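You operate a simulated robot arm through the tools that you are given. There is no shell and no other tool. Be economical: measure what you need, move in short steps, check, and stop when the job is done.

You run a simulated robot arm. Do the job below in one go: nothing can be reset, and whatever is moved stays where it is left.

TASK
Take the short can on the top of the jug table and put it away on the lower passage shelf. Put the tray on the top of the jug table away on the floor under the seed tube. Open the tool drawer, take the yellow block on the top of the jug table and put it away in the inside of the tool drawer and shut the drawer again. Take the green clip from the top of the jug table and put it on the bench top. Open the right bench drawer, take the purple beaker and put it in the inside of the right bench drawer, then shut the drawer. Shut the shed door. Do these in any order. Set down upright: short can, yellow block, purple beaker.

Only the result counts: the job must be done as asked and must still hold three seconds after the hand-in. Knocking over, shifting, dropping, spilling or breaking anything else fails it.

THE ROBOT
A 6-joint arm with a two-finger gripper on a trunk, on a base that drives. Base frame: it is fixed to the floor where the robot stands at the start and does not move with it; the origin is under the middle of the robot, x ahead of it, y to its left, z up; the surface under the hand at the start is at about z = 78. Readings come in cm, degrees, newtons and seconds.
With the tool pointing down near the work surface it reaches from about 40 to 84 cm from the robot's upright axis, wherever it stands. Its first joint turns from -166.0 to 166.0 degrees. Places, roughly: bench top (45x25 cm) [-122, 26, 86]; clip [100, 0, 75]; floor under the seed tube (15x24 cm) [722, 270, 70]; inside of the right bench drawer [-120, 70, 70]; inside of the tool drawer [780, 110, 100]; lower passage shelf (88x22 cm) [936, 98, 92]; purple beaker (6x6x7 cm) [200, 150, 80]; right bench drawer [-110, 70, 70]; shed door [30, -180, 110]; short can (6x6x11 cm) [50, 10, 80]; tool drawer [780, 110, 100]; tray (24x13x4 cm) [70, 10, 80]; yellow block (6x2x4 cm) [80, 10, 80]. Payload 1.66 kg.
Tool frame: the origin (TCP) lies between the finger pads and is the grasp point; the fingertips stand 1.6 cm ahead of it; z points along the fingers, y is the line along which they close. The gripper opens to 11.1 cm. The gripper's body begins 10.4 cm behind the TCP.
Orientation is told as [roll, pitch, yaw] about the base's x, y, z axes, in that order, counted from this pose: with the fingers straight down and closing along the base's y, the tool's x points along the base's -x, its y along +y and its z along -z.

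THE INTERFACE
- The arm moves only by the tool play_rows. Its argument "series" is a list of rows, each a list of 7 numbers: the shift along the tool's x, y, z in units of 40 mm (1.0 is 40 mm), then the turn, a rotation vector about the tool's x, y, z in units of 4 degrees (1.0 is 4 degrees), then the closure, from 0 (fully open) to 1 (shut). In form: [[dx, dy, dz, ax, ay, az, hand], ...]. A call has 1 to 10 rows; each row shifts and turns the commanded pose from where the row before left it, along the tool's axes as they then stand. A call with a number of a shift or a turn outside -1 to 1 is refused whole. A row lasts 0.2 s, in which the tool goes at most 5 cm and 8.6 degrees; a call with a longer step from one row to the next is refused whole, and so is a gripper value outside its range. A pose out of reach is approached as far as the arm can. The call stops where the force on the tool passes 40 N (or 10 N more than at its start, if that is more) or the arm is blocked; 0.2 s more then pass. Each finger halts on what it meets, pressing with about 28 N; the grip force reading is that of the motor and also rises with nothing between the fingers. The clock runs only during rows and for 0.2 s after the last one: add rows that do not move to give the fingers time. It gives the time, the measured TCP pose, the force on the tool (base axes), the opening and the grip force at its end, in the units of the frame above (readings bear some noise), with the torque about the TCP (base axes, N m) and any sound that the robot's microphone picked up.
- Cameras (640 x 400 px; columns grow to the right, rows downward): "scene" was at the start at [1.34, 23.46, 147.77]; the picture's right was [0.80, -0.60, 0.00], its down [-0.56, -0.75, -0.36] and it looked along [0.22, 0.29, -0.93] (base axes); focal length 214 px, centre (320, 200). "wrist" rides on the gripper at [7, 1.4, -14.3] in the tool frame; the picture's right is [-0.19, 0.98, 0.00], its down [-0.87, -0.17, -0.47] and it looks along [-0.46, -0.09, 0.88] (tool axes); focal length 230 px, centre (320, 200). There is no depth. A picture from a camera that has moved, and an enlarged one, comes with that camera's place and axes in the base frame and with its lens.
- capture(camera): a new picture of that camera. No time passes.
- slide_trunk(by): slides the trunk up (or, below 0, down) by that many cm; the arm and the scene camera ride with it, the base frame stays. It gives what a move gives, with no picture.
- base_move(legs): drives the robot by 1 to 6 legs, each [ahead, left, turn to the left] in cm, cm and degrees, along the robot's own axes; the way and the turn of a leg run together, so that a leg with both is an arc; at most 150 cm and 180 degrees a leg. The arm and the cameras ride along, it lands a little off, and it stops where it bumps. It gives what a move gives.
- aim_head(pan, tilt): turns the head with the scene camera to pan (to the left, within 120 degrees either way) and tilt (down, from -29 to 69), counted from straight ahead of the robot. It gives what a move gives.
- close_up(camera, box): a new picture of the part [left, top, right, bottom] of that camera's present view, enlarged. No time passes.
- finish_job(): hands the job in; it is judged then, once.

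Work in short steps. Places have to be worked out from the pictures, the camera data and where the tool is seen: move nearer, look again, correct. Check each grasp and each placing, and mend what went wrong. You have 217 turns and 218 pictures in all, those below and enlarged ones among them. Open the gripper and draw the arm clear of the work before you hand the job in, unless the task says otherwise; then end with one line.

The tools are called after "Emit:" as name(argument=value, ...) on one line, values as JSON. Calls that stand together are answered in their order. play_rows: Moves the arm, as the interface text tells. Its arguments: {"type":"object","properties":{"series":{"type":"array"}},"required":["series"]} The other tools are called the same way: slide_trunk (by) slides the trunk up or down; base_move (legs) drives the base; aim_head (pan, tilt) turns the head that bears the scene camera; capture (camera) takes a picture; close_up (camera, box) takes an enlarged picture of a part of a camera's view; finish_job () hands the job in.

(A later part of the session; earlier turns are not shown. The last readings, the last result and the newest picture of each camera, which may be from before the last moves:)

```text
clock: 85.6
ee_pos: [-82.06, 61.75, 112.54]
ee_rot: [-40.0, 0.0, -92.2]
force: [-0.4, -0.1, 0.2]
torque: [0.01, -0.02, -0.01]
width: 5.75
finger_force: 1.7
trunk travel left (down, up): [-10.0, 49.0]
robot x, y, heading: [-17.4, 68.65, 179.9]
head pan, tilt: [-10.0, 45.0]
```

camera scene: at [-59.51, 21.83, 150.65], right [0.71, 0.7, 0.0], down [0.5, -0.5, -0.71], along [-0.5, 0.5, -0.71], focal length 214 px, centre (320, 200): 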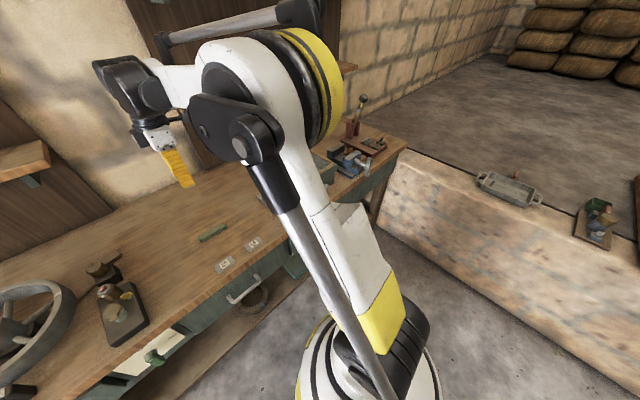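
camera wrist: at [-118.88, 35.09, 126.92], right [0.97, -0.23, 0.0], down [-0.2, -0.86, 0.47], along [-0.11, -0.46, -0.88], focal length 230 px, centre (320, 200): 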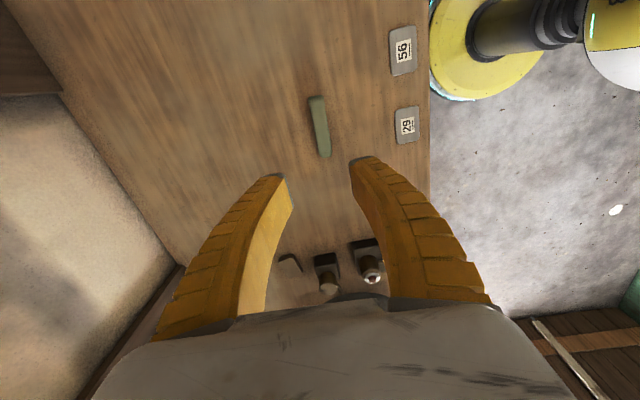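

The target is the drawer with its handle at about (-95,67,79). Finish turning the hand horizontal.

Emit:
play_rows(series=[[0, 0, 0, 1, 0, 0, 0.5], [0, 0, 0, 1, 0, 0, 0.5], [0, 0, 0, 1, 0, 0, 0.5], [0, 0, 0, 1, 0, 0, 0.5], [0, 0, 0, 1, 0, 0, 0.5], [0, 0, 0, 1, 0, 0, 0.5], [0, 0, 0, 1, 0, 0, 0.5], [0, 0, 0, 1, 0, 0, 0.5], [0, 0, 0, 1, 0, 0, 0.5], [0, 0, 0, 1, 0, 0, 0.5]])

Emit:
play_rows(series=[[0, 0, 0, 1, 0, 0, 0.5], [0, 0, 0, 1, 0, 0, 0.5], [0, 0, 0, 0.5, 0, 0, 0.5]])

Emit:
capture(camera="wrist")

Emit:
capture(camera="scene")

```text
clock: 87.8
ee_pos: [-82.04, 61.79, 112.51]
ee_rot: [-80.0, -0.1, -92.3]
force: [-0.2, 0.0, 0.6]
torque: [-0.01, 0.04, -0.01]
width: 5.76
finger_force: 1.1
trunk travel left (down, up): [-10.0, 49.0]
robot x, y, heading: [-17.57, 68.44, 179.7]
head pan, tilt: [-10.0, 45.0]
```

```text
clock: 88.6
ee_pos: [-82.08, 61.84, 112.63]
ee_rot: [-90.2, 0.0, -92.0]
force: [-0.6, 0.4, -0.1]
torque: [0.02, -0.03, 0.01]
width: 5.75
finger_force: 1.4
trunk travel left (down, up): [-10.0, 49.0]
robot x, y, heading: [-17.24, 68.73, 179.9]
head pan, tilt: [-10.0, 45.0]
```

```text
186 pictures are left
camera wrist: at [-67.59, 68.17, 111.21], right [-0.01, -0.19, -0.98], down [0.44, -0.88, 0.17], along [-0.9, -0.43, 0.09], focal length 230 px, centre (320, 200)
```

wrist: 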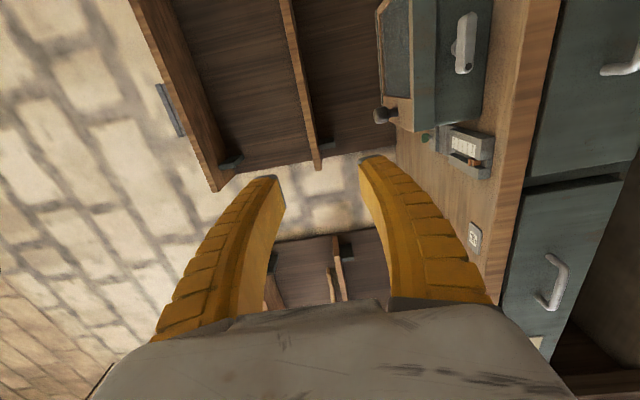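

```text
185 pictures are left
camera scene: at [-23.34, 51.21, 150.65], right [0.18, 0.98, 0.0], down [0.7, -0.12, -0.71], along [-0.7, 0.12, -0.71], focal length 214 px, centre (320, 200)
```

scene: 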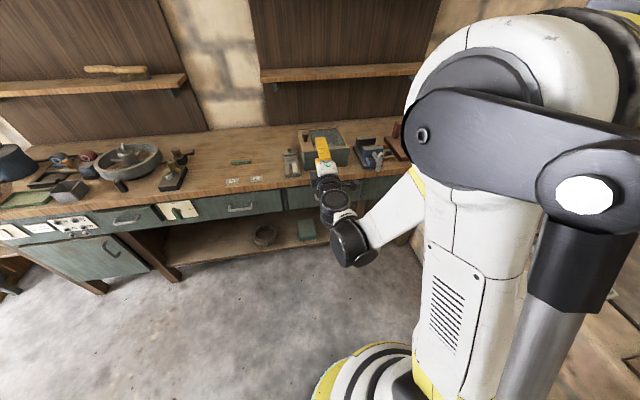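

Lower the horizontal hand to about z=79 in front of the handle.

Emit:
play_rows(series=[[0.3, 0.9, 0, 0, -0.5, 0, 0.5], [0.3, 0.9, 0, 0, 0, 0, 0.5], [0.3, 0.9, 0, 0, 0, 0, 0.5], [0.3, 0.9, 0, 0, 0, 0, 0.5], [0, 0.9, 0, 0, 0, 0, 0.5], [0, 0.9, 0, 0, 0, 0, 0.5], [0, 0.9, 0, 0, 0, 0, 0.5], [0, 0.9, 0, 0, 0, 0, 0.5], [0, 0.9, 0, 0, 0, 0, 0.5]])

Emit:
capture(camera="wrist")

Emit:
close_up(camera="scene", box=[200, 120, 440, 270])

```text
clock: 90.6
ee_pos: [-96.05, 65.55, 94.45]
ee_rot: [-90.0, -0.1, -90.2]
force: [0.8, -0.4, -0.8]
torque: [-0.04, 0.05, 0.04]
width: 5.76
finger_force: 1.5
out of reach, approached as far as the arm can: row 2, 3, 4, 5, 6, 7, 8, 9
trunk travel left (down, up): [-10.0, 49.0]
robot x, y, heading: [-17.3, 68.76, 179.9]
head pan, tilt: [-10.0, 45.0]
```

```text
184 pictures are left
camera wrist: at [-81.77, 72.34, 93.14], right [0.0, -0.19, -0.98], down [0.47, -0.87, 0.17], along [-0.88, -0.46, 0.09], focal length 230 px, centre (320, 200)
```

wrist: 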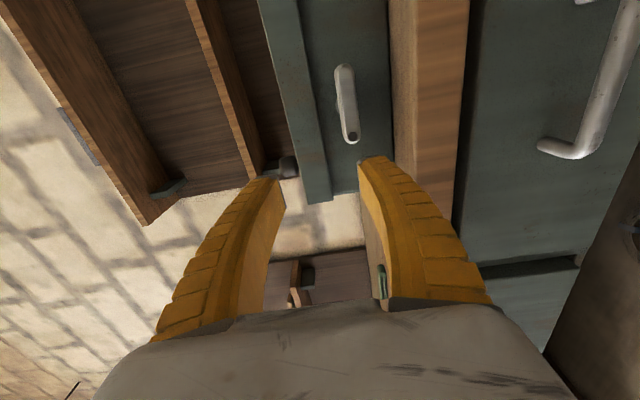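

```text
2.67 times, centred on (320, 195) of scene
camera zoom: at [-23.36, 51.21, 150.65], right [0.18, 0.98, 0.0], down [0.7, -0.12, -0.71], along [-0.7, 0.12, -0.71], focal length 572 px, centre (320, 213)
```

zoom: 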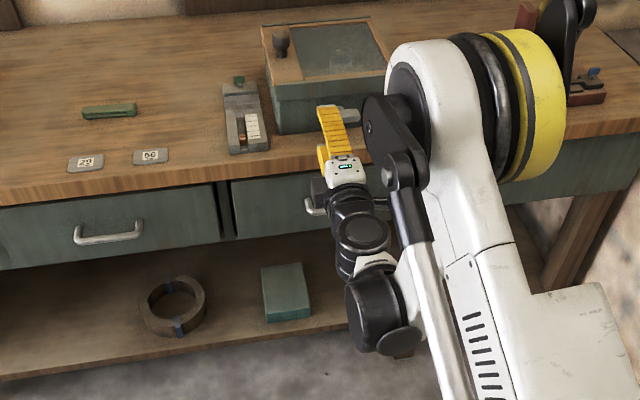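

Horizontal isn't reachable that low from here. Back off the base and use a ~45° tilted hand instead.

Emit:
base_move(legs=[[-22, 0, 0]])

Emit:
play_rows(series=[[0, 0, 0, -1, 0, 0, 0.5], [0, 0, 0, -1, 0, 0, 0.5], [0, 0, 0, -1, 0, 0, 0.5], [0, 0, 0, -1, 0, 0, 0.5], [0, 0, 0, -1, 0, 0, 0.5], [0, 0, 0, -1, 0, 0, 0.5], [0, 0, 0, -1, 0, 0, 0.5], [0, 0, 0, -1, 0, 0, 0.5], [0, 0, 0, -1, 0, 0, 0.5], [0, 0, 0, -1, 0, 0, 0.5]])

Emit:
capture(camera="wrist")

```text
clock: 92.3
ee_pos: [-73.85, 65.31, 94.63]
ee_rot: [-90.0, -0.1, -90.1]
force: [-0.5, 0.0, 0.2]
torque: [0.03, -0.03, 0.05]
width: 5.77
finger_force: 1.5
trunk travel left (down, up): [-10.0, 49.0]
robot x, y, heading: [4.8, 69.09, 179.9]
head pan, tilt: [-10.0, 45.0]
```

```text
clock: 94.5
ee_pos: [-73.97, 65.76, 94.76]
ee_rot: [-57.0, 0.0, -91.4]
force: [1.4, -0.3, 0.4]
torque: [-0.02, 0.01, 0.0]
width: 5.77
finger_force: 0.9
out of reach, approached as far as the arm can: row 1, 3
trunk travel left (down, up): [-10.0, 49.0]
robot x, y, heading: [4.91, 69.08, 179.9]
head pan, tilt: [-10.0, 45.0]
```

```text
182 pictures are left
camera wrist: at [-61.14, 72.39, 101.38], right [0.53, -0.2, -0.82], down [0.28, -0.87, 0.4], along [-0.8, -0.44, -0.41], focal length 230 px, centre (320, 200)
```

wrist: 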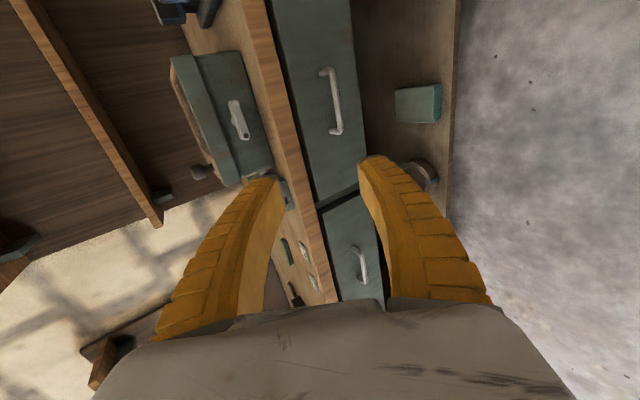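

Handle estimated at about (-95.5,69.6,77). Move the base 14 cm closer, then line up at z≈84.

Emit:
base_move(legs=[[14, 0, 0]])

Emit:
play_rows(series=[[0.5, 0, 0, 0, 0, 0, 0.4], [0.5, 0.83, -0.54, 0, 0, 0, 0.4], [0, 0.83, -0.54, 0, 0, 0, 0.4], [0, 0.83, -0.54, 0, 0, 0, 0.4]])

Emit:
capture(camera="wrist")

```text
clock: 95.8
ee_pos: [-88.02, 65.85, 94.71]
ee_rot: [-56.9, 0.0, -91.4]
force: [0.7, 0.6, -1.0]
torque: [-0.03, 0.0, 0.03]
width: 5.72
finger_force: 1.7
trunk travel left (down, up): [-10.0, 49.0]
robot x, y, heading: [-9.39, 69.02, 179.8]
head pan, tilt: [-10.0, 45.0]
```

```text
clock: 96.8
ee_pos: [-77.08, 69.49, 89.93]
ee_rot: [-56.8, 0.0, -91.4]
force: [-0.3, 0.8, 0.1]
torque: [0.0, 0.03, -0.05]
width: 6.82
finger_force: 1.2
trunk travel left (down, up): [-10.0, 49.0]
robot x, y, heading: [-9.14, 68.44, 180.0]
head pan, tilt: [-10.0, 45.0]
```

```text
181 pictures are left
camera wrist: at [-64.26, 76.11, 96.61], right [0.53, -0.2, -0.82], down [0.28, -0.87, 0.4], along [-0.8, -0.44, -0.41], focal length 230 px, centre (320, 200)
```

wrist: 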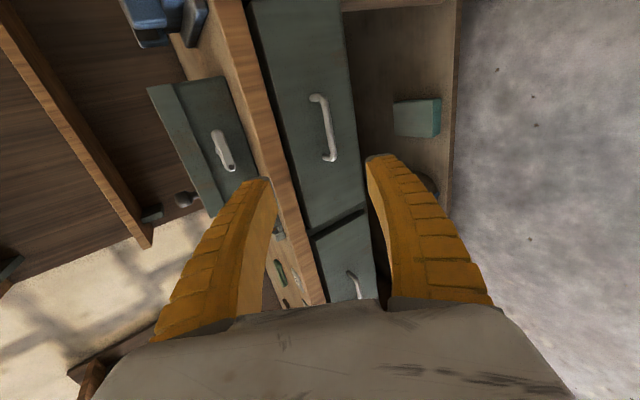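

Refined: handle about 23 cm along the tool axis and 1.2 cm in +tool-y. Approach 16 cm and recheck.

Emit:
play_rows(series=[[0, 0.3, 1, 0, 0, 0, 0.4], [0, 0, 1, 0, 0, 0, 0.4], [0, 0, 1, 0, 0, 0, 0.4], [0, 0, 1, 0, 0, 0, 0.4]])

Emit:
capture(camera="wrist")

```text
clock: 97.8
ee_pos: [-90.11, 69.71, 80.16]
ee_rot: [-57.0, 0.0, -91.4]
force: [0.3, 0.2, -0.7]
torque: [0.03, -0.01, 0.0]
width: 6.83
finger_force: 1.3
trunk travel left (down, up): [-10.0, 49.0]
robot x, y, heading: [-9.46, 68.99, 180.2]
head pan, tilt: [-10.0, 45.0]
```

```text
180 pictures are left
camera wrist: at [-77.17, 76.31, 86.8], right [0.53, -0.2, -0.82], down [0.28, -0.87, 0.4], along [-0.8, -0.44, -0.41], focal length 230 px, centre (320, 200)
```

wrist: 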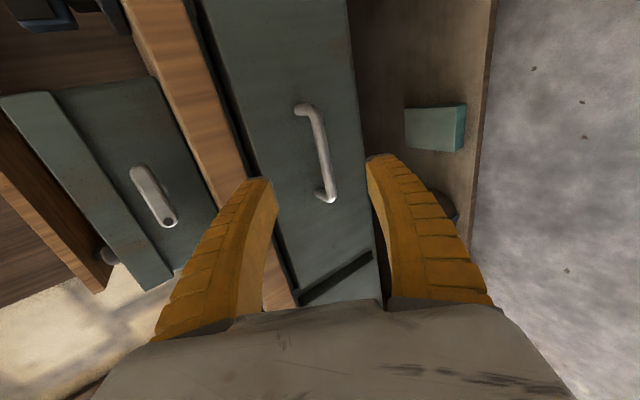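

Scale change suggests the handle is deeper (~14 cm further, near (-102,69,72)). Advance 6 cm and recheck.

Emit:
play_rows(series=[[0, 0, 0.75, 0, 0, 0, 0.4], [0, 0, 0.75, 0, 0, 0, 0.4]])

Emit:
capture(camera="wrist")

Emit:
capture(camera="scene")

```text
clock: 98.5
ee_pos: [-94.95, 69.77, 76.87]
ee_rot: [-57.0, 0.0, -91.4]
force: [-0.3, 0.4, -0.7]
torque: [-0.01, 0.0, 0.05]
width: 6.84
finger_force: 1.3
trunk travel left (down, up): [-10.0, 49.0]
robot x, y, heading: [-8.99, 68.61, 180.2]
head pan, tilt: [-10.0, 45.0]
```

```text
179 pictures are left
camera wrist: at [-82.21, 76.48, 83.55], right [0.53, -0.2, -0.82], down [0.28, -0.87, 0.4], along [-0.8, -0.44, -0.41], focal length 230 px, centre (320, 200)
```

wrist: 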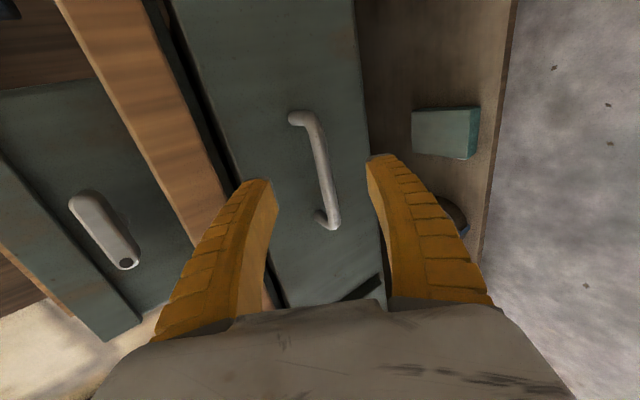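

```text
178 pictures are left
camera scene: at [-15.35, 51.17, 150.65], right [0.17, 0.98, 0.0], down [0.7, -0.12, -0.71], along [-0.7, 0.12, -0.71], focal length 214 px, centre (320, 200)
```

scene: 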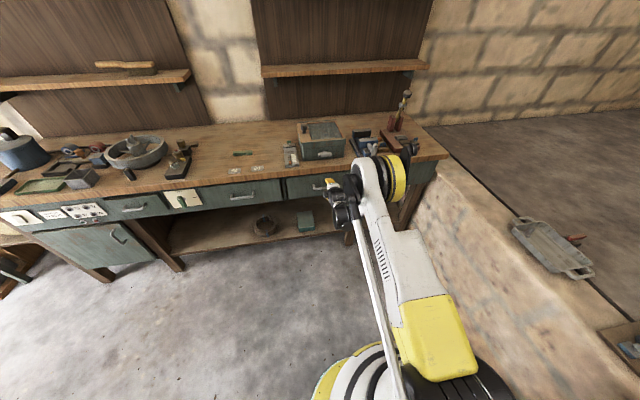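

Handle now ≈5.5 cm ahead, centred. Narrow the fingers and advance 4.8 cm.

Emit:
play_rows(series=[[0, 0, 0, 0, 0, 0, 0.6], [0, 0, 0.6, 0, 0, 0, 0.6], [0, 0, 0.4, 0, 0, 0, 0.6], [0, 0, 0.2, 0, 0, 0, 0.6]])

Emit:
capture(camera="wrist")

```text
clock: 99.5
ee_pos: [-98.94, 70.08, 74.41]
ee_rot: [-57.0, 0.0, -91.4]
force: [-0.6, -0.2, -0.7]
torque: [0.01, 0.02, -0.01]
width: 4.67
finger_force: 1.3
trunk travel left (down, up): [-10.0, 49.0]
robot x, y, heading: [-9.48, 68.72, 179.9]
head pan, tilt: [-10.0, 45.0]
```

```text
177 pictures are left
camera wrist: at [-86.15, 76.64, 80.96], right [0.53, -0.2, -0.82], down [0.28, -0.87, 0.4], along [-0.8, -0.44, -0.4], focal length 230 px, centre (320, 200)
```

wrist: 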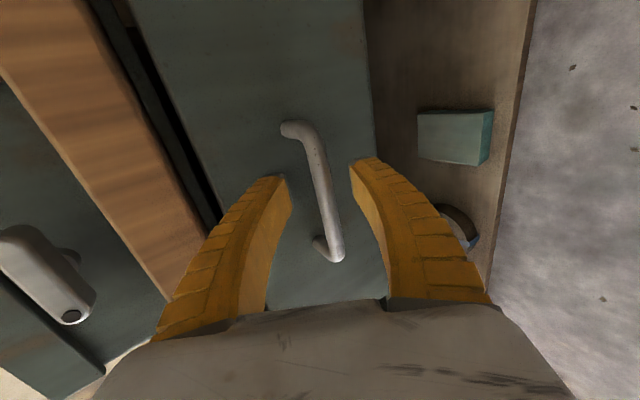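

The handle bar is now right at the grasp point. Close on it.

Emit:
play_rows(series=[[0, 0, 0.1, 0, 0, 0, 0.6], [0, 0, 0, 0, 0, 0, 1], [0, 0, 0, 0, 0, 0, 1], [0, 0, 0, 0, 0, 0, 1]])

Emit:
capture(camera="wrist")

```text
clock: 100.5
ee_pos: [-99.22, 70.07, 73.93]
ee_rot: [-56.7, 0.1, -91.4]
force: [26.0, -0.2, -25.5]
torque: [0.24, -0.24, 0.05]
width: 1.13
finger_force: 34.3
trunk travel left (down, up): [-10.0, 49.0]
robot x, y, heading: [-9.46, 69.09, 180.0]
head pan, tilt: [-10.0, 45.0]
```

```text
176 pictures are left
camera wrist: at [-86.42, 76.65, 80.59], right [0.53, -0.2, -0.82], down [0.28, -0.87, 0.4], along [-0.8, -0.44, -0.41], focal length 230 px, centre (320, 200)
```

wrist: 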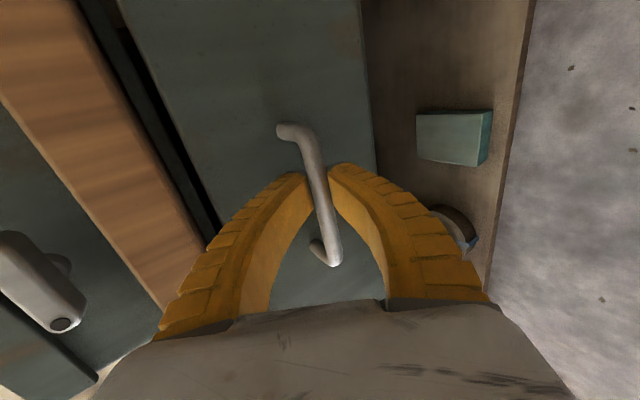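

Handle gripped. Pull in +x gently.

Emit:
play_rows(series=[[0, 0.25, -0.4, 0, 0, 0, 1], [0, 0.4, -0.6, 0, 0, 0, 1], [0, 0.55, -0.84, 0, 0, 0, 1]])

Emit:
capture(camera="wrist")

```text
clock: 101.2
ee_pos: [-90.43, 70.01, 74.0]
ee_rot: [-57.0, 0.0, -91.5]
force: [1.5, 13.0, -9.2]
torque: [0.22, -0.09, 0.06]
width: 0.62
finger_force: 33.9
trunk travel left (down, up): [-10.0, 49.0]
robot x, y, heading: [-8.85, 68.57, 179.9]
head pan, tilt: [-10.0, 45.0]
```

```text
175 pictures are left
camera wrist: at [-77.64, 76.6, 80.68], right [0.53, -0.2, -0.82], down [0.28, -0.87, 0.4], along [-0.8, -0.44, -0.41], focal length 230 px, centre (320, 200)
```

wrist: 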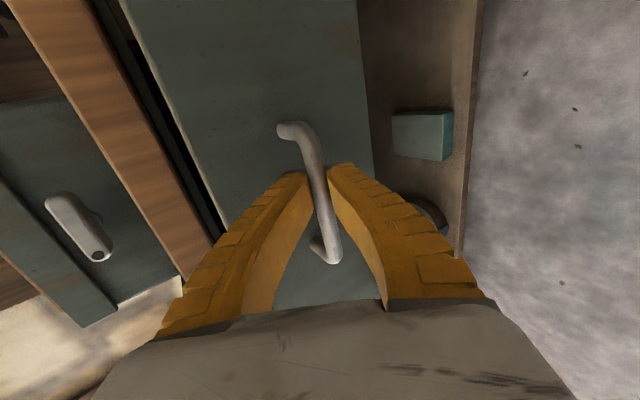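

The drawer follows, but the grip is slipping outward. Re-seat the grip then pull further.

Emit:
play_rows(series=[[0, 0, 0, 0, 0, 0, 0.75], [0, 0, 0.2, 0, 0, 0, 0.75], [0, 0, 0, 0, 0, 0, 1], [0, 0, 0, 0, 0, 0, 1], [0, 0.4, -0.6, 0, 0, 0, 1], [0, 0.5, -0.78, 0, 0, 0, 1]])

Emit:
capture(camera="wrist")

```text
clock: 102.8
ee_pos: [-86.74, 69.7, 73.78]
ee_rot: [-56.2, 0.0, -91.5]
force: [1.7, -1.2, -29.0]
torque: [0.13, -0.06, 0.19]
width: 0.67
finger_force: 34.0
out of reach, approached as far as the arm can: row 6
trunk travel left (down, up): [-10.0, 49.0]
robot x, y, heading: [-9.49, 68.74, 180.0]
head pan, tilt: [-10.0, 45.0]
stopped in row 6: the force on the tool passed its limit at 42 N (the readings are from after the stop); the commanded pose is now the measured one
```

```text
174 pictures are left
camera wrist: at [-74.06, 76.32, 80.56], right [0.54, -0.2, -0.82], down [0.28, -0.87, 0.4], along [-0.79, -0.44, -0.42], focal length 230 px, centre (320, 200)
```

wrist: 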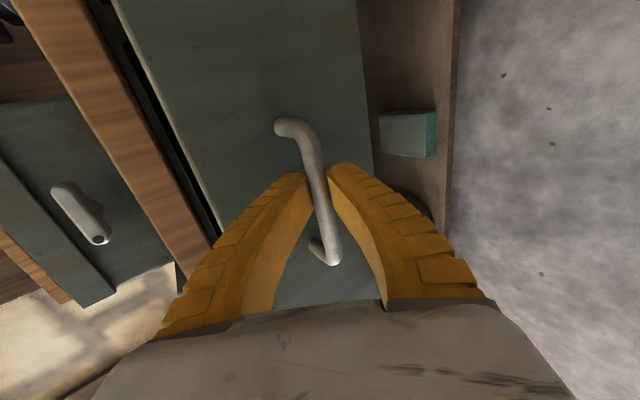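

Out of arm reach; pull further by backing the base up.

Emit:
base_move(legs=[[-5, 0, 0]])

Emit:
capture(camera="wrist")

```text
clock: 103.8
ee_pos: [-82.38, 69.69, 73.76]
ee_rot: [-56.1, 0.0, -91.4]
force: [0.7, 0.4, -16.3]
torque: [0.23, -0.02, 0.18]
width: 0.8
finger_force: 33.5
trunk travel left (down, up): [-10.0, 49.0]
robot x, y, heading: [-5.34, 68.94, 180.2]
head pan, tilt: [-10.0, 45.0]
stopped in leg 1: the force on the tool passed its limit at 41 N (the readings are from after the stop); the commanded pose is now the measured one
```

```text
173 pictures are left
camera wrist: at [-69.74, 76.32, 80.58], right [0.54, -0.2, -0.81], down [0.28, -0.87, 0.4], along [-0.79, -0.44, -0.42], focal length 230 px, centre (320, 200)
```

wrist: 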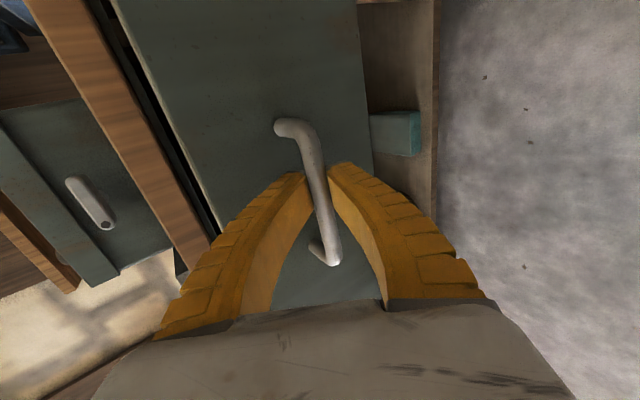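

About 17 cm open. Relieve the downward force slightly and try pulling on.

Emit:
play_rows(series=[[0, -0.03, -0.01, 0, 0, 0, 1]])

Emit:
base_move(legs=[[-4, 0, 0]])

Emit:
aim_head(pan=-10, tilt=55)

Emit:
close_up(camera="scene", box=[200, 40, 440, 190])

```text
clock: 104.2
ee_pos: [-82.54, 69.7, 73.73]
ee_rot: [-56.0, 0.0, -91.4]
force: [0.7, 0.4, -27.4]
torque: [0.13, -0.05, 0.1]
width: 0.72
finger_force: 33.9
trunk travel left (down, up): [-10.0, 49.0]
robot x, y, heading: [-4.96, 68.77, 180.0]
head pan, tilt: [-10.0, 45.0]
```

```text
clock: 105.3
ee_pos: [-78.19, 69.6, 73.85]
ee_rot: [-55.8, 0.1, -91.4]
force: [0.4, -0.5, -12.8]
torque: [0.21, -0.03, 0.13]
width: 0.87
finger_force: 34.3
trunk travel left (down, up): [-10.0, 49.0]
robot x, y, heading: [-0.86, 68.64, 180.2]
head pan, tilt: [-10.0, 45.0]
stopped in leg 1: the force on the tool passed its limit at 41 N (the readings are from after the stop); the commanded pose is now the measured one
```

```text
clock: 106.0
ee_pos: [-78.12, 69.78, 73.71]
ee_rot: [-55.9, 0.0, -91.4]
force: [2.3, -0.3, -16.9]
torque: [0.11, 0.0, 0.09]
width: 0.84
finger_force: 33.8
trunk travel left (down, up): [-10.0, 49.0]
robot x, y, heading: [-0.68, 68.88, 180.0]
head pan, tilt: [-10.0, 55.0]
```

```text
2.67 times, centred on (320, 115) of scene
camera zoom: at [-6.06, 51.0, 149.3], right [0.17, 0.98, 0.0], down [0.81, -0.14, -0.57], along [-0.56, 0.1, -0.82], focal length 572 px, centre (320, 427)
```

zoom: 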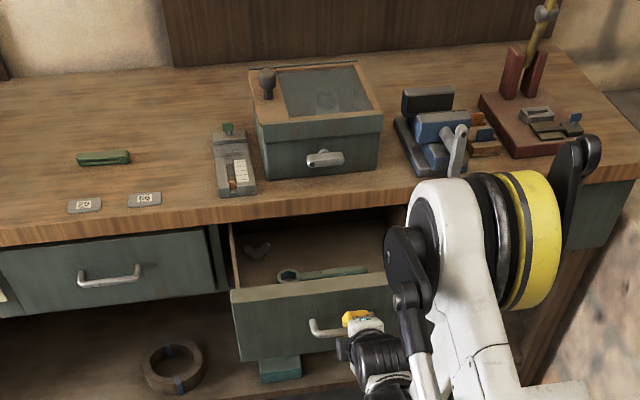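

The drawer is open ~21 cm, with a wrench and a small part inside. Pull a bit more for room.

Emit:
base_move(legs=[[-5, 0, 0]])

Emit:
close_up(camera="scene", box=[220, 60, 400, 190])

```text
clock: 106.9
ee_pos: [-73.26, 69.68, 73.82]
ee_rot: [-55.9, 0.0, -91.4]
force: [1.0, 0.6, -18.0]
torque: [0.18, -0.01, 0.14]
width: 0.82
finger_force: 33.9
trunk travel left (down, up): [-10.0, 49.0]
robot x, y, heading: [4.38, 68.74, 180.1]
head pan, tilt: [-10.0, 55.0]
```

```text
3.08 times, centred on (310, 125) of scene
camera zoom: at [-1.15, 51.0, 149.3], right [0.17, 0.98, 0.0], down [0.81, -0.14, -0.57], along [-0.56, 0.1, -0.82], focal length 660 px, centre (351, 431)
```

zoom: 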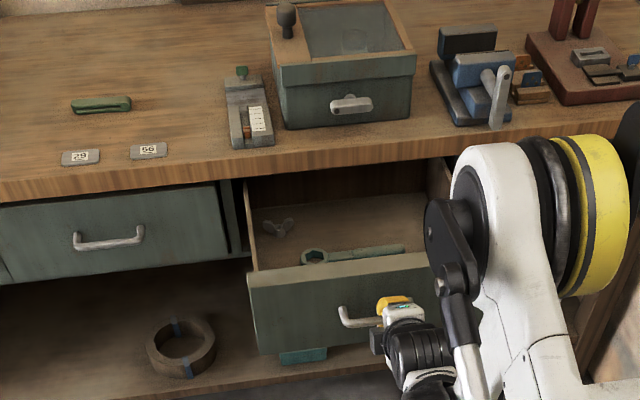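

One more pull, then release.

Emit:
base_move(legs=[[-5, 0, 0]])

Emit:
play_rows(series=[[0, 0, 0, 0, 0, 0, 0.6], [0, 0, 0, 0, 0, 0, 0.6], [0, 0, -0.5, 0, 0, 0, 0.6], [0, 0, -1, 0, 0, 0, 0.6], [0, 0, -1, 0, 0, 0, 0.6], [0, -0.5, -0.8, 0, 0, 0, 0.6], [0, -0.83, -0.54, 0, 0, 0, 0.6], [0, -0.83, -0.54, 0, 0, 0, 0.6]])

Emit:
capture(camera="wrist")

Emit:
capture(camera="scene")

```text
clock: 107.7
ee_pos: [-71.79, 69.72, 74.04]
ee_rot: [-56.5, 0.0, -91.4]
force: [1.9, 0.1, 1.8]
torque: [-0.04, 0.02, 0.0]
width: 0.03
finger_force: 28.6
trunk travel left (down, up): [-10.0, 49.0]
robot x, y, heading: [5.96, 68.65, 180.0]
head pan, tilt: [-10.0, 55.0]
stopped in leg 1: the force on the tool passed its limit at 62 N (the readings are from after the stop); the commanded pose is now the measured one
```

```text
clock: 109.5
ee_pos: [-66.49, 69.56, 93.44]
ee_rot: [-56.7, 0.0, -91.4]
force: [-0.3, 0.1, 0.4]
torque: [0.02, 0.0, 0.0]
width: 4.64
finger_force: 1.8
out of reach, approached as far as the arm can: row 3, 4, 5
trunk travel left (down, up): [-10.0, 49.0]
robot x, y, heading: [5.68, 68.81, 180.3]
head pan, tilt: [-10.0, 55.0]
```

```text
170 pictures are left
camera wrist: at [-53.78, 76.14, 100.14], right [0.54, -0.2, -0.82], down [0.28, -0.87, 0.4], along [-0.8, -0.44, -0.41], focal length 230 px, centre (320, 200)
```

wrist: 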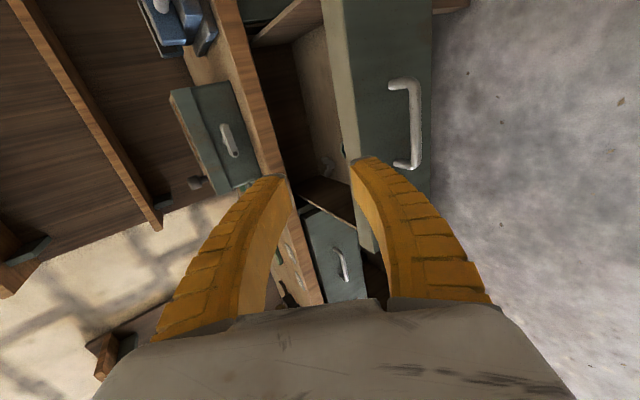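

```text
169 pictures are left
camera scene: at [0.79, 50.99, 149.32], right [0.17, 0.98, 0.0], down [0.81, -0.14, -0.57], along [-0.57, 0.1, -0.82], focal length 214 px, centre (320, 200)
```

scene: 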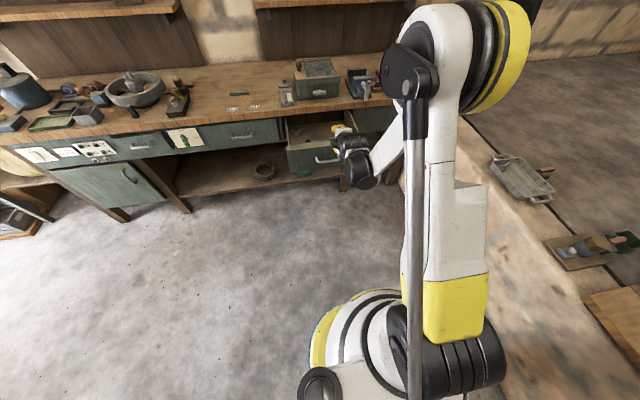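

Drawer is fully open and released. Turn the hand back to straight down.

Emit:
play_rows(series=[[0, 0, 0, -1, 0, 0, 0.2], [0, 0, 0, -1, 0, 0, 0.2], [0, 0, 0, -1, 0, 0, 0.2], [0, 0, 0, -1, 0, 0, 0.2], [0, 0, 0, -1, 0, 0, 0.2], [0, 0, 0, -1, 0, 0, 0.2], [0, 0, 0, -1, 0, 0, 0.2], [0, 0, 0, -1, 0, 0, 0.2], [0, 0, 0, -1, 0, 0, 0.2], [0, 0, 0, -1, 0, 0, 0.2]])

Emit:
play_rows(series=[[0, 0, 0, -1, 0, -0.3, 0], [0, 0, 0, -1, 0, 0, 0], [0, 0, 0, -1, 0, 0, 0], [0, 0, 0, -1, 0, 0, 0], [0, 0, 0, -0.15, 0, 0, 0], [0, 1, 0, 0, 0, 0, 0], [0, 1, 0, 0, 0, 0, 0], [0, 1, 0, 0, 0, 0, 0], [0, 1, 0, 0, 0, 0, 0], [0, 1, 0, 0, 0, 0, 0]])

Emit:
slide_trunk(by=20)

Emit:
base_move(legs=[[0, -12, 0], [-100, 0, 0], [-94, 0, 0]])

Emit:
aim_head(pan=-90, tilt=50)

Emit:
capture(camera="scene")

```text
clock: 111.7
ee_pos: [-66.53, 69.44, 93.25]
ee_rot: [-16.5, 0.0, -91.3]
force: [0.1, 0.4, -0.4]
torque: [0.04, 0.03, 0.02]
width: 8.98
finger_force: 0.1
trunk travel left (down, up): [-10.0, 49.0]
robot x, y, heading: [5.99, 68.56, 179.8]
head pan, tilt: [-10.0, 55.0]
```

```text
clock: 113.9
ee_pos: [-46.37, 69.4, 93.32]
ee_rot: [0.1, 0.3, -90.1]
force: [-0.1, 0.1, -0.7]
torque: [0.01, 0.04, -0.03]
width: 11.08
finger_force: 0.1
trunk travel left (down, up): [-10.0, 49.0]
robot x, y, heading: [5.64, 68.87, 180.1]
head pan, tilt: [-10.0, 55.0]
```

```text
clock: 116.1
ee_pos: [-46.49, 69.47, 113.34]
ee_rot: [-0.1, 0.3, -90.3]
force: [0.5, -1.6, 0.2]
torque: [-0.01, 0.01, 0.0]
width: 11.09
finger_force: 0.0
trunk travel left (down, up): [-30.0, 29.0]
robot x, y, heading: [5.9, 68.61, 179.7]
head pan, tilt: [-10.0, 55.0]
```

```text
clock: 126.6
ee_pos: [146.38, 81.42, 113.46]
ee_rot: [0.1, 0.3, -89.7]
force: [0.5, 0.4, -0.6]
torque: [0.06, 0.02, -0.01]
width: 11.07
finger_force: 0.0
trunk travel left (down, up): [-30.0, 29.0]
robot x, y, heading: [198.78, 81.46, -179.6]
head pan, tilt: [-10.0, 55.0]
```

```text
clock: 128.1
ee_pos: [146.29, 81.51, 113.4]
ee_rot: [0.0, 0.4, -89.7]
force: [0.7, 0.0, 0.7]
torque: [-0.02, 0.01, 0.0]
width: 11.07
finger_force: 0.1
trunk travel left (down, up): [-30.0, 29.0]
robot x, y, heading: [198.58, 81.11, -179.3]
head pan, tilt: [-90.0, 50.0]
```

```text
168 pictures are left
camera scene: at [200.88, 70.06, 169.96], right [1.0, 0.01, 0.0], down [0.01, -0.77, -0.64], along [-0.01, 0.64, -0.77], focal length 214 px, centre (320, 200)
```

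scene: 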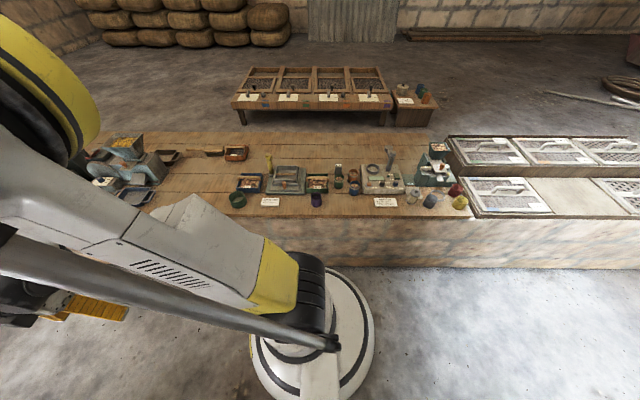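

Purple beaker is at about (198,146.5). I'll keep heading and swing the hand over in Cartesian steps, so the fingers close along x (clear of the box behind it).

Emit:
play_rows(series=[[1, 0.5, 0, 0, 0, 0, 0], [1, 0.5, 0, 0, 0, 0, 0], [1, 0.5, 0, 0, 0, 0, 0], [1, 0.5, 0, 0, 0, 0, 0], [1, 0.5, 0, 0, 0, 0, 0], [1, 0.5, 0, 0, 0, 0, 0], [1, 0.5, 0, 0, 0, 0, 0], [1, 0.5, 0, 0, 0, 0, 0]])

Emit:
play_rows(series=[[0.75, 0.92, 0, 0, 0, 0, 0], [0.75, 0.92, 0, 0, 0, 0, 0], [0.75, 0.92, 0, 0, 0, 0, 0], [0.75, 0.92, 0, 0, 0, 0, 0], [0.75, 0.92, 0, 0, 0, 0, 0], [0.75, 0.92, 0, 0, 0, 0, 0], [0.75, 0.92, 0, 0, 0, 0, 0], [0.75, 0.92, 0, 0, 0, 0, 0], [0.75, 0.92, 0, 0, 0, 0, 0], [0.75, 0.92, 0, 0, 0, 0, 0]])

Emit:
capture(camera="wrist")

```text
clock: 129.9
ee_pos: [162.36, 113.76, 113.52]
ee_rot: [0.0, 0.3, -89.5]
force: [0.1, 0.7, 1.4]
torque: [-0.02, -0.01, 0.02]
width: 11.1
finger_force: 0.1
trunk travel left (down, up): [-30.0, 29.0]
robot x, y, heading: [198.71, 81.51, -179.5]
head pan, tilt: [-90.0, 50.0]
```

```text
clock: 132.1
ee_pos: [189.65, 143.02, 113.8]
ee_rot: [0.7, 0.3, -91.7]
force: [0.7, 1.5, -0.5]
torque: [-0.02, -0.01, 0.03]
width: 11.1
finger_force: 0.1
out of reach, approached as far as the arm can: row 8, 9, 10
trunk travel left (down, up): [-30.0, 29.0]
robot x, y, heading: [198.63, 80.87, -179.0]
head pan, tilt: [-90.0, 50.0]
```

```text
167 pictures are left
camera wrist: at [190.99, 149.81, 128.02], right [0.98, -0.22, 0.01], down [-0.2, -0.86, 0.46], along [-0.09, -0.46, -0.89], focal length 230 px, centre (320, 200)
```

wrist: 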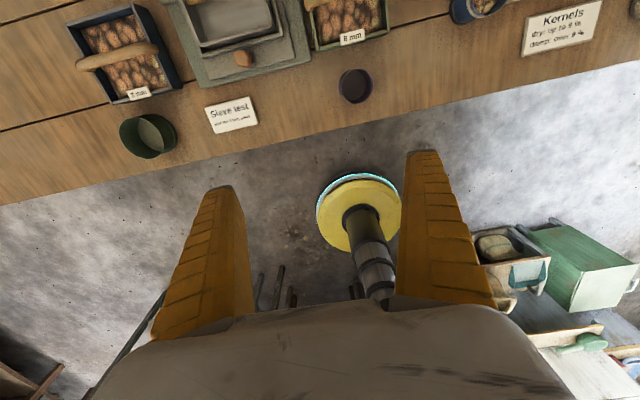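

Wrist limit reached; beaker at (197.8,147.1). Turn the hand about 20° the free way, then go over it.

Emit:
play_rows(series=[[0, 0, 0, 0, 0, 1, 0], [0, 0, 0, 0, 0, 1, 0], [0, 0, 0, 0, 0, 1, 0], [0, 0, 0, 0, 0, 1, 0], [0, 0, 0, 0, 0, 1, 0]])

```text
clock: 133.3
ee_pos: [189.61, 142.96, 113.79]
ee_rot: [-0.1, 0.2, -109.7]
force: [-0.1, -1.0, 0.2]
torque: [0.02, 0.03, 0.02]
width: 11.1
finger_force: 0.0
trunk travel left (down, up): [-30.0, 29.0]
robot x, y, heading: [198.83, 81.01, -179.5]
head pan, tilt: [-90.0, 50.0]
```

Emit:
play_rows(series=[[0.83, 0.79, 0, 0, 0, 0, 0], [0.83, 0.79, 0, 0, 0, 0, 0], [0, 0, 1, 0, 0, 0, 0], [0, 0, 1, 0, 0, 0, 0], [0, 0, 1, 0, 0, 0, 0]])

Emit:
capture(camera="wrist")

```text
clock: 134.5
ee_pos: [197.75, 147.33, 101.6]
ee_rot: [0.0, 0.2, -109.7]
force: [-0.5, -0.2, -0.2]
torque: [0.02, 0.02, 0.0]
width: 11.09
finger_force: 0.0
trunk travel left (down, up): [-30.0, 29.0]
robot x, y, heading: [198.7, 81.32, -179.7]
head pan, tilt: [-90.0, 50.0]
```

```text
166 pictures are left
camera wrist: at [201.31, 153.27, 115.93], right [0.86, -0.51, 0.0], down [-0.45, -0.76, 0.47], along [-0.24, -0.4, -0.88], focal length 230 px, centre (320, 200)
```

wrist: 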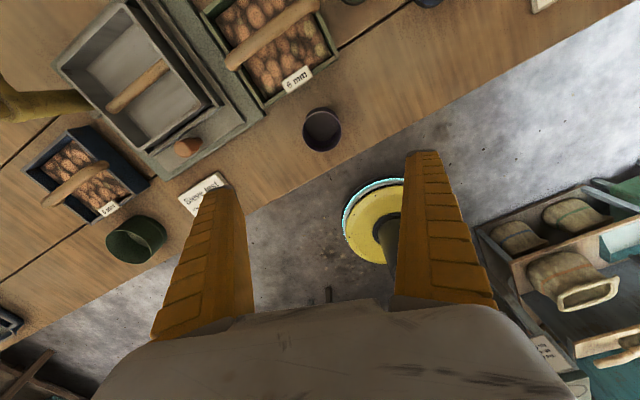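

Aligned. Descend to about z=85 and check.

Emit:
play_rows(series=[[0, 0, 1, 0, 0, 0, 0], [0, 0, 1, 0, 0, 0, 0], [0, 0, 1, 0, 0, 0, 0], [0, 0, 1, 0, 0, 0, 0]])

Emit:
capture(camera="wrist")

```text
clock: 135.5
ee_pos: [197.84, 147.29, 85.69]
ee_rot: [0.0, 0.2, -109.7]
force: [-1.0, -0.3, 0.5]
torque: [-0.01, -0.01, -0.01]
width: 11.12
finger_force: 0.0
trunk travel left (down, up): [-30.0, 29.0]
robot x, y, heading: [199.03, 81.82, -179.7]
head pan, tilt: [-90.0, 50.0]
```

```text
165 pictures are left
camera wrist: at [201.32, 153.24, 99.99], right [0.86, -0.51, 0.0], down [-0.45, -0.76, 0.47], along [-0.24, -0.4, -0.88], focal length 230 px, centre (320, 200)
```

wrist: 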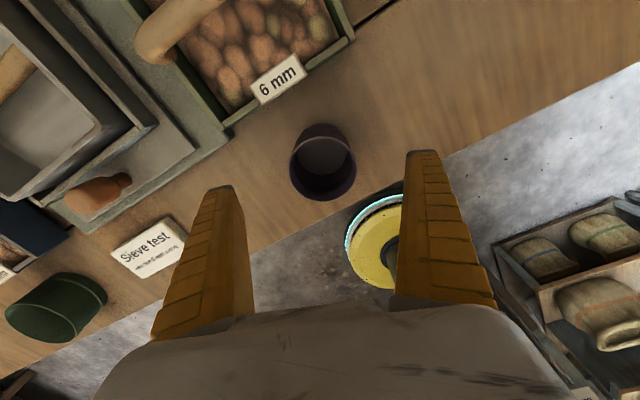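

Beaker centred, rim z≈80. Narrow to ~8 cm, descend to z≈77.5 and grip.

Emit:
play_rows(series=[[0, 0, 0, 0, 0, 0, 0.25], [0, 0, 1, 0, 0, 0, 0.25], [0, 0, 1, 0, 0, 0, 0.25], [0, 0, 0, 0, 0, 0, 1], [0, 0, 0, 0, 0, 0, 1], [0, 0, 0, 0, 0, 0, 1]])

Emit:
capture(camera="wrist")

```text
clock: 136.9
ee_pos: [197.72, 146.18, 79.64]
ee_rot: [-0.1, 0.3, -109.7]
force: [0.3, -0.6, 5.0]
torque: [-0.07, 0.07, -0.06]
width: 5.38
finger_force: 28.9
out of reach, approached as far as the arm can: row 3
trunk travel left (down, up): [-30.0, 29.0]
robot x, y, heading: [198.46, 81.49, -179.4]
head pan, tilt: [-90.0, 50.0]
```

```text
164 pictures are left
camera wrist: at [201.23, 152.16, 93.98], right [0.86, -0.51, 0.0], down [-0.45, -0.76, 0.47], along [-0.24, -0.4, -0.88], focal length 230 px, centre (320, 200)
```

wrist: 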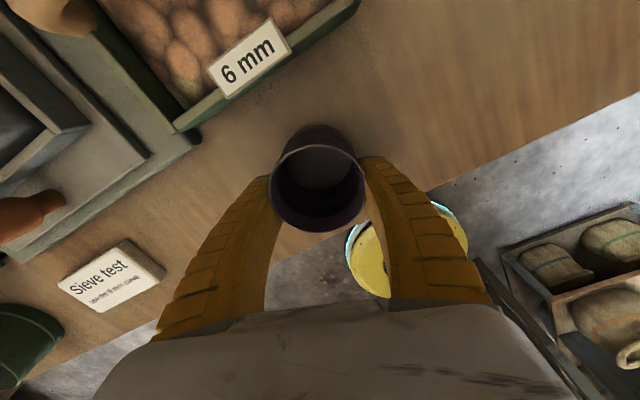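

Grip is shallow (arm reach limit at this trunk height). Open, lower the trunk 2.5 cm, re-grip.

Emit:
play_rows(series=[[0, 0, 0, 0, 0, 0, 0.25], [0, 0, 0, 0, 0, 0, 0.25]])

Emit:
slide_trunk(by=-2.5)

Emit:
capture(camera="wrist")

```text
clock: 137.5
ee_pos: [197.67, 146.17, 79.61]
ee_rot: [-0.2, 0.3, -109.7]
force: [0.0, 0.4, -0.3]
torque: [0.0, 0.02, -0.01]
width: 8.43
finger_force: 0.8
trunk travel left (down, up): [-30.0, 29.0]
robot x, y, heading: [198.74, 81.38, -179.4]
head pan, tilt: [-90.0, 50.0]
```

```text
clock: 138.2
ee_pos: [197.62, 146.2, 77.17]
ee_rot: [-0.1, 0.3, -109.7]
force: [0.0, -0.8, -0.8]
torque: [-0.03, 0.0, 0.01]
width: 8.46
finger_force: 0.9
trunk travel left (down, up): [-27.5, 31.5]
robot x, y, heading: [198.81, 81.36, -179.4]
head pan, tilt: [-90.0, 50.0]
```

```text
163 pictures are left
camera wrist: at [201.24, 152.17, 91.47], right [0.86, -0.51, 0.0], down [-0.45, -0.76, 0.47], along [-0.24, -0.4, -0.88], focal length 230 px, centre (320, 200)
```

wrist: 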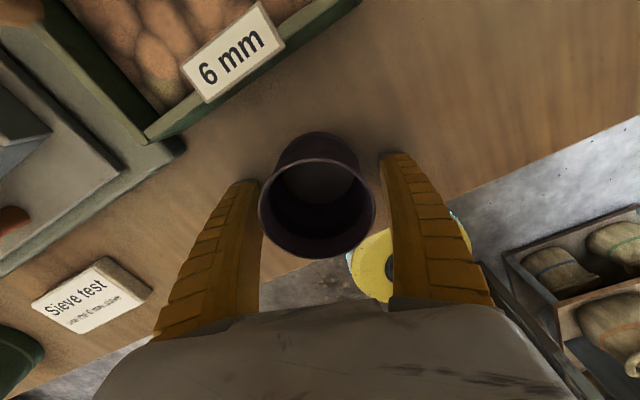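

Good. Close and lift.

Emit:
play_rows(series=[[0, 0, 0, 0, 0, 0, 1], [0, 0, 0, 0, 0, 0, 1], [0, 0, 0, 0, 0, 0, 1], [0, 0, -0.5, 0, 0, 0, 1], [0, 0, -1, 0, 0, 0, 1], [0, 0, -1, 0, 0, 0, 1]])

Emit:
capture(camera="wrist")

```text
clock: 139.6
ee_pos: [197.63, 145.97, 87.35]
ee_rot: [-0.1, 0.3, -109.7]
force: [-0.3, 0.0, -0.6]
torque: [0.05, 0.0, 0.0]
width: 5.34
finger_force: 28.0
trunk travel left (down, up): [-27.5, 31.5]
robot x, y, heading: [198.8, 81.63, -179.4]
head pan, tilt: [-90.0, 50.0]
```

```text
162 pictures are left
camera wrist: at [201.17, 152.04, 101.57], right [0.86, -0.51, 0.0], down [-0.45, -0.76, 0.47], along [-0.24, -0.4, -0.88], focal length 230 px, centre (320, 200)
```

wrist: 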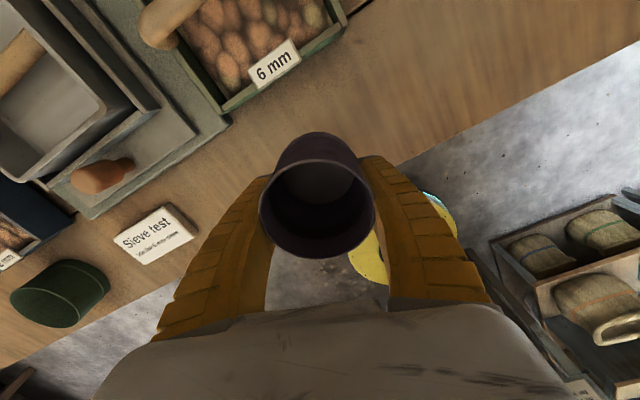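

Beaker held. Raise and retract the arm to the front.

Emit:
play_rows(series=[[0, 0, -1, 0, 0, 0, 1], [0, 0, -1, 0, 0, 0, 1], [0, 0, -1, 0, 0, 0, 1], [0, 0, -1, 0, 0, 0, 1], [0, 0, -1, 0, 0, 0, 1]])

Emit:
play_rows(series=[[-1, -0.55, 0, 0, 0, 0, 1], [-1, -0.55, 0, 0, 0, 0, 1], [-1, -0.55, 0, 0, 0, 0, 1], [-1, -0.55, 0, 0, 0, 0, 1], [-1, -0.55, 0, 0, 0, 0, 1], [-1, -0.55, 0, 0, 0, 0, 1], [-1, -0.55, 0, 0, 0, 0, 1], [-1, -0.55, 0, 0, 0, 0, 1], [-1, -0.55, 0, 0, 0, 0, 1], [-1, -0.55, 0, 0, 0, 0, 1]])

Emit:
play_rows(series=[[-1, -0.2, 0, 0, 0, 0, 1], [-1, -0.2, 0, 0, 0, 0, 1], [-1, -0.2, 0, 0, 0, 0, 1], [-1, -0.2, 0, 0, 0, 0, 1], [-1, -0.2, 0, 0, 0, 0, 1], [-1, -0.2, 0, 0, 0, 0, 1], [-1, -0.2, 0, 0, 0, 0, 1], [-1, -0.2, 0, 0, 0, 0, 1]])

```text
clock: 140.8
ee_pos: [197.59, 145.96, 107.26]
ee_rot: [0.0, 0.3, -109.7]
force: [0.2, 0.1, 0.2]
torque: [0.02, 0.0, 0.03]
width: 5.34
finger_force: 28.1
trunk travel left (down, up): [-27.5, 31.5]
robot x, y, heading: [198.76, 81.55, -179.4]
head pan, tilt: [-90.0, 50.0]
```

```text
clock: 143.0
ee_pos: [163.3, 115.74, 107.02]
ee_rot: [0.0, 0.4, -109.7]
force: [-0.1, 0.2, -0.8]
torque: [0.01, -0.05, 0.02]
width: 5.26
finger_force: 27.7
trunk travel left (down, up): [-27.5, 31.5]
robot x, y, heading: [199.11, 81.64, -179.5]
head pan, tilt: [-90.0, 50.0]
```

```text
clock: 144.8
ee_pos: [146.61, 87.71, 106.82]
ee_rot: [-0.1, 0.4, -109.7]
force: [-0.5, -0.4, -0.8]
torque: [0.01, 0.0, -0.03]
width: 5.27
finger_force: 27.9
trunk travel left (down, up): [-27.5, 31.5]
robot x, y, heading: [198.97, 81.13, -179.4]
head pan, tilt: [-90.0, 50.0]
```

Drive back to the drawer.

Emit:
base_move(legs=[[107, 0, -0.6], [106, 11, 0]])

Emit:
aim_head(pan=-5, tilt=60)

Emit:
close_up(camera="scene", box=[210, 40, 450, 190])

Emit:
capture(camera="wrist")

```text
clock: 155.4
ee_pos: [-65.85, 76.67, 106.86]
ee_rot: [-0.1, 0.3, -110.1]
force: [-0.9, 0.3, -0.1]
torque: [-0.01, -0.01, 0.0]
width: 5.2
finger_force: 28.3
trunk travel left (down, up): [-27.5, 31.5]
robot x, y, heading: [-13.56, 69.77, -179.8]
head pan, tilt: [-90.0, 50.0]
```

```text
clock: 157.0
ee_pos: [-65.83, 76.71, 106.8]
ee_rot: [-0.1, 0.3, -110.1]
force: [-0.5, 0.5, -0.8]
torque: [0.03, -0.04, 0.01]
width: 5.22
finger_force: 28.0
trunk travel left (down, up): [-27.5, 31.5]
robot x, y, heading: [-13.52, 69.57, -180.0]
head pan, tilt: [-5.0, 60.0]
```

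```text
2.67 times, centred on (330, 115) of scene
camera zoom: at [-18.37, 51.42, 166.21], right [0.09, 1.0, 0.0], down [0.86, -0.07, -0.5], along [-0.5, 0.04, -0.87], focal length 572 px, centre (293, 427)
```

zoom: 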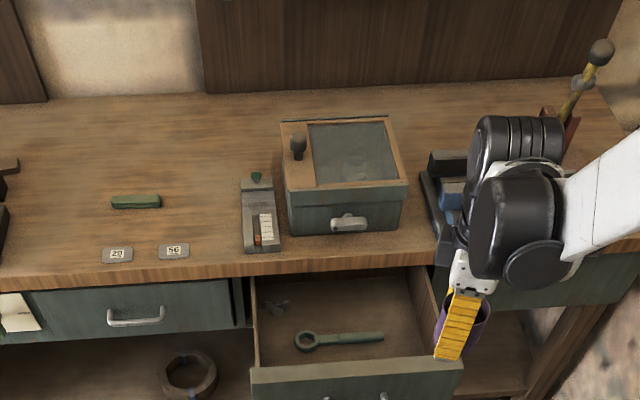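

```text
160 pictures are left
camera wrist: at [-62.18, 82.66, 121.16], right [0.86, -0.52, 0.0], down [-0.46, -0.76, 0.47], along [-0.24, -0.4, -0.88], focal length 230 px, centre (320, 200)
```

wrist: 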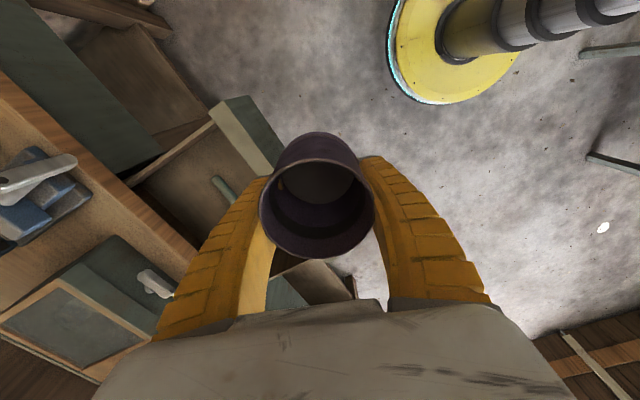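

Drawer interior spans y≈50–83, wrench at x≈-94; free strip between x≈-92 and -81. Rotate the hand so the fingers close along y.

Emit:
play_rows(series=[[0, 0, 0, 0, 0, 1, 1], [0, 0, 0, 0, 0, 1, 1], [0, 0, 0, 0, 0, 1, 1], [0, 0, 0, 0, 0, 1, 1], [0, 0, 0, 0, 0, 1, 1], [0, 0, 0, 0, 0, 1, 1], [0, 0, 0, 0, 0, 1, 1], [0, 0, 0, 0, 0, 1, 1], [0, 0, 0, 0, 0, 1, 1], [0, 0, 0, 0, 0, 1, 1]])

Emit:
play_rows(series=[[0, 0, 0, 0, 0, 1, 1], [0, 0, 0, 0, 0, 1, 1], [0, 0, 0, 0, 0, 1, 1], [0, 0, 0, 0, 0, 1, 1], [0, 0, 0, 0, 0, 1, 1], [0, 0, 0, 0, 0, 1, 1], [0, 0, 0, 0, 0, 1, 1], [0, 0, 0, 0, 0, 0.5, 1], [0, 1, 0, 0, 0, 0, 1], [0, 1, 0, 0, 0, 0, 1]])

Emit:
capture(camera="wrist")

```text
clock: 159.2
ee_pos: [-65.75, 76.72, 106.82]
ee_rot: [-0.3, 0.2, -150.3]
force: [0.8, -0.3, -0.7]
torque: [0.01, 0.0, -0.03]
width: 5.2
finger_force: 28.0
trunk travel left (down, up): [-27.5, 31.5]
robot x, y, heading: [-13.87, 69.95, -180.0]
head pan, tilt: [-5.0, 60.0]
```

```text
clock: 161.4
ee_pos: [-65.75, 68.66, 106.71]
ee_rot: [-0.4, 0.0, 179.8]
force: [0.2, -0.6, 0.7]
torque: [0.05, -0.04, -0.02]
width: 5.23
finger_force: 27.6
trunk travel left (down, up): [-27.5, 31.5]
robot x, y, heading: [-13.56, 70.37, -180.1]
head pan, tilt: [-5.0, 60.0]
```

```text
159 pictures are left
camera wrist: at [-58.88, 67.14, 121.04], right [-0.19, -0.98, -0.01], down [-0.87, 0.17, 0.47], along [-0.46, 0.1, -0.88], focal length 230 px, centre (320, 200)
```

wrist: 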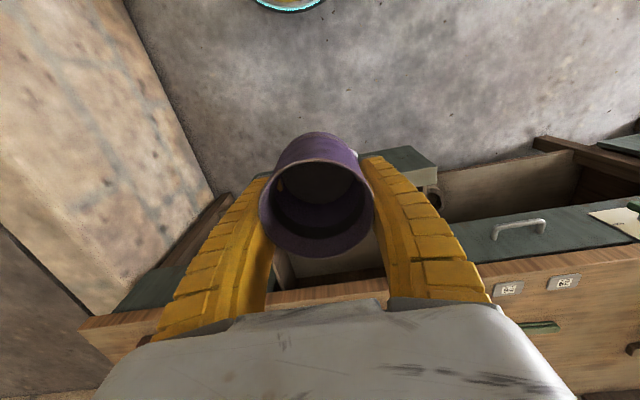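

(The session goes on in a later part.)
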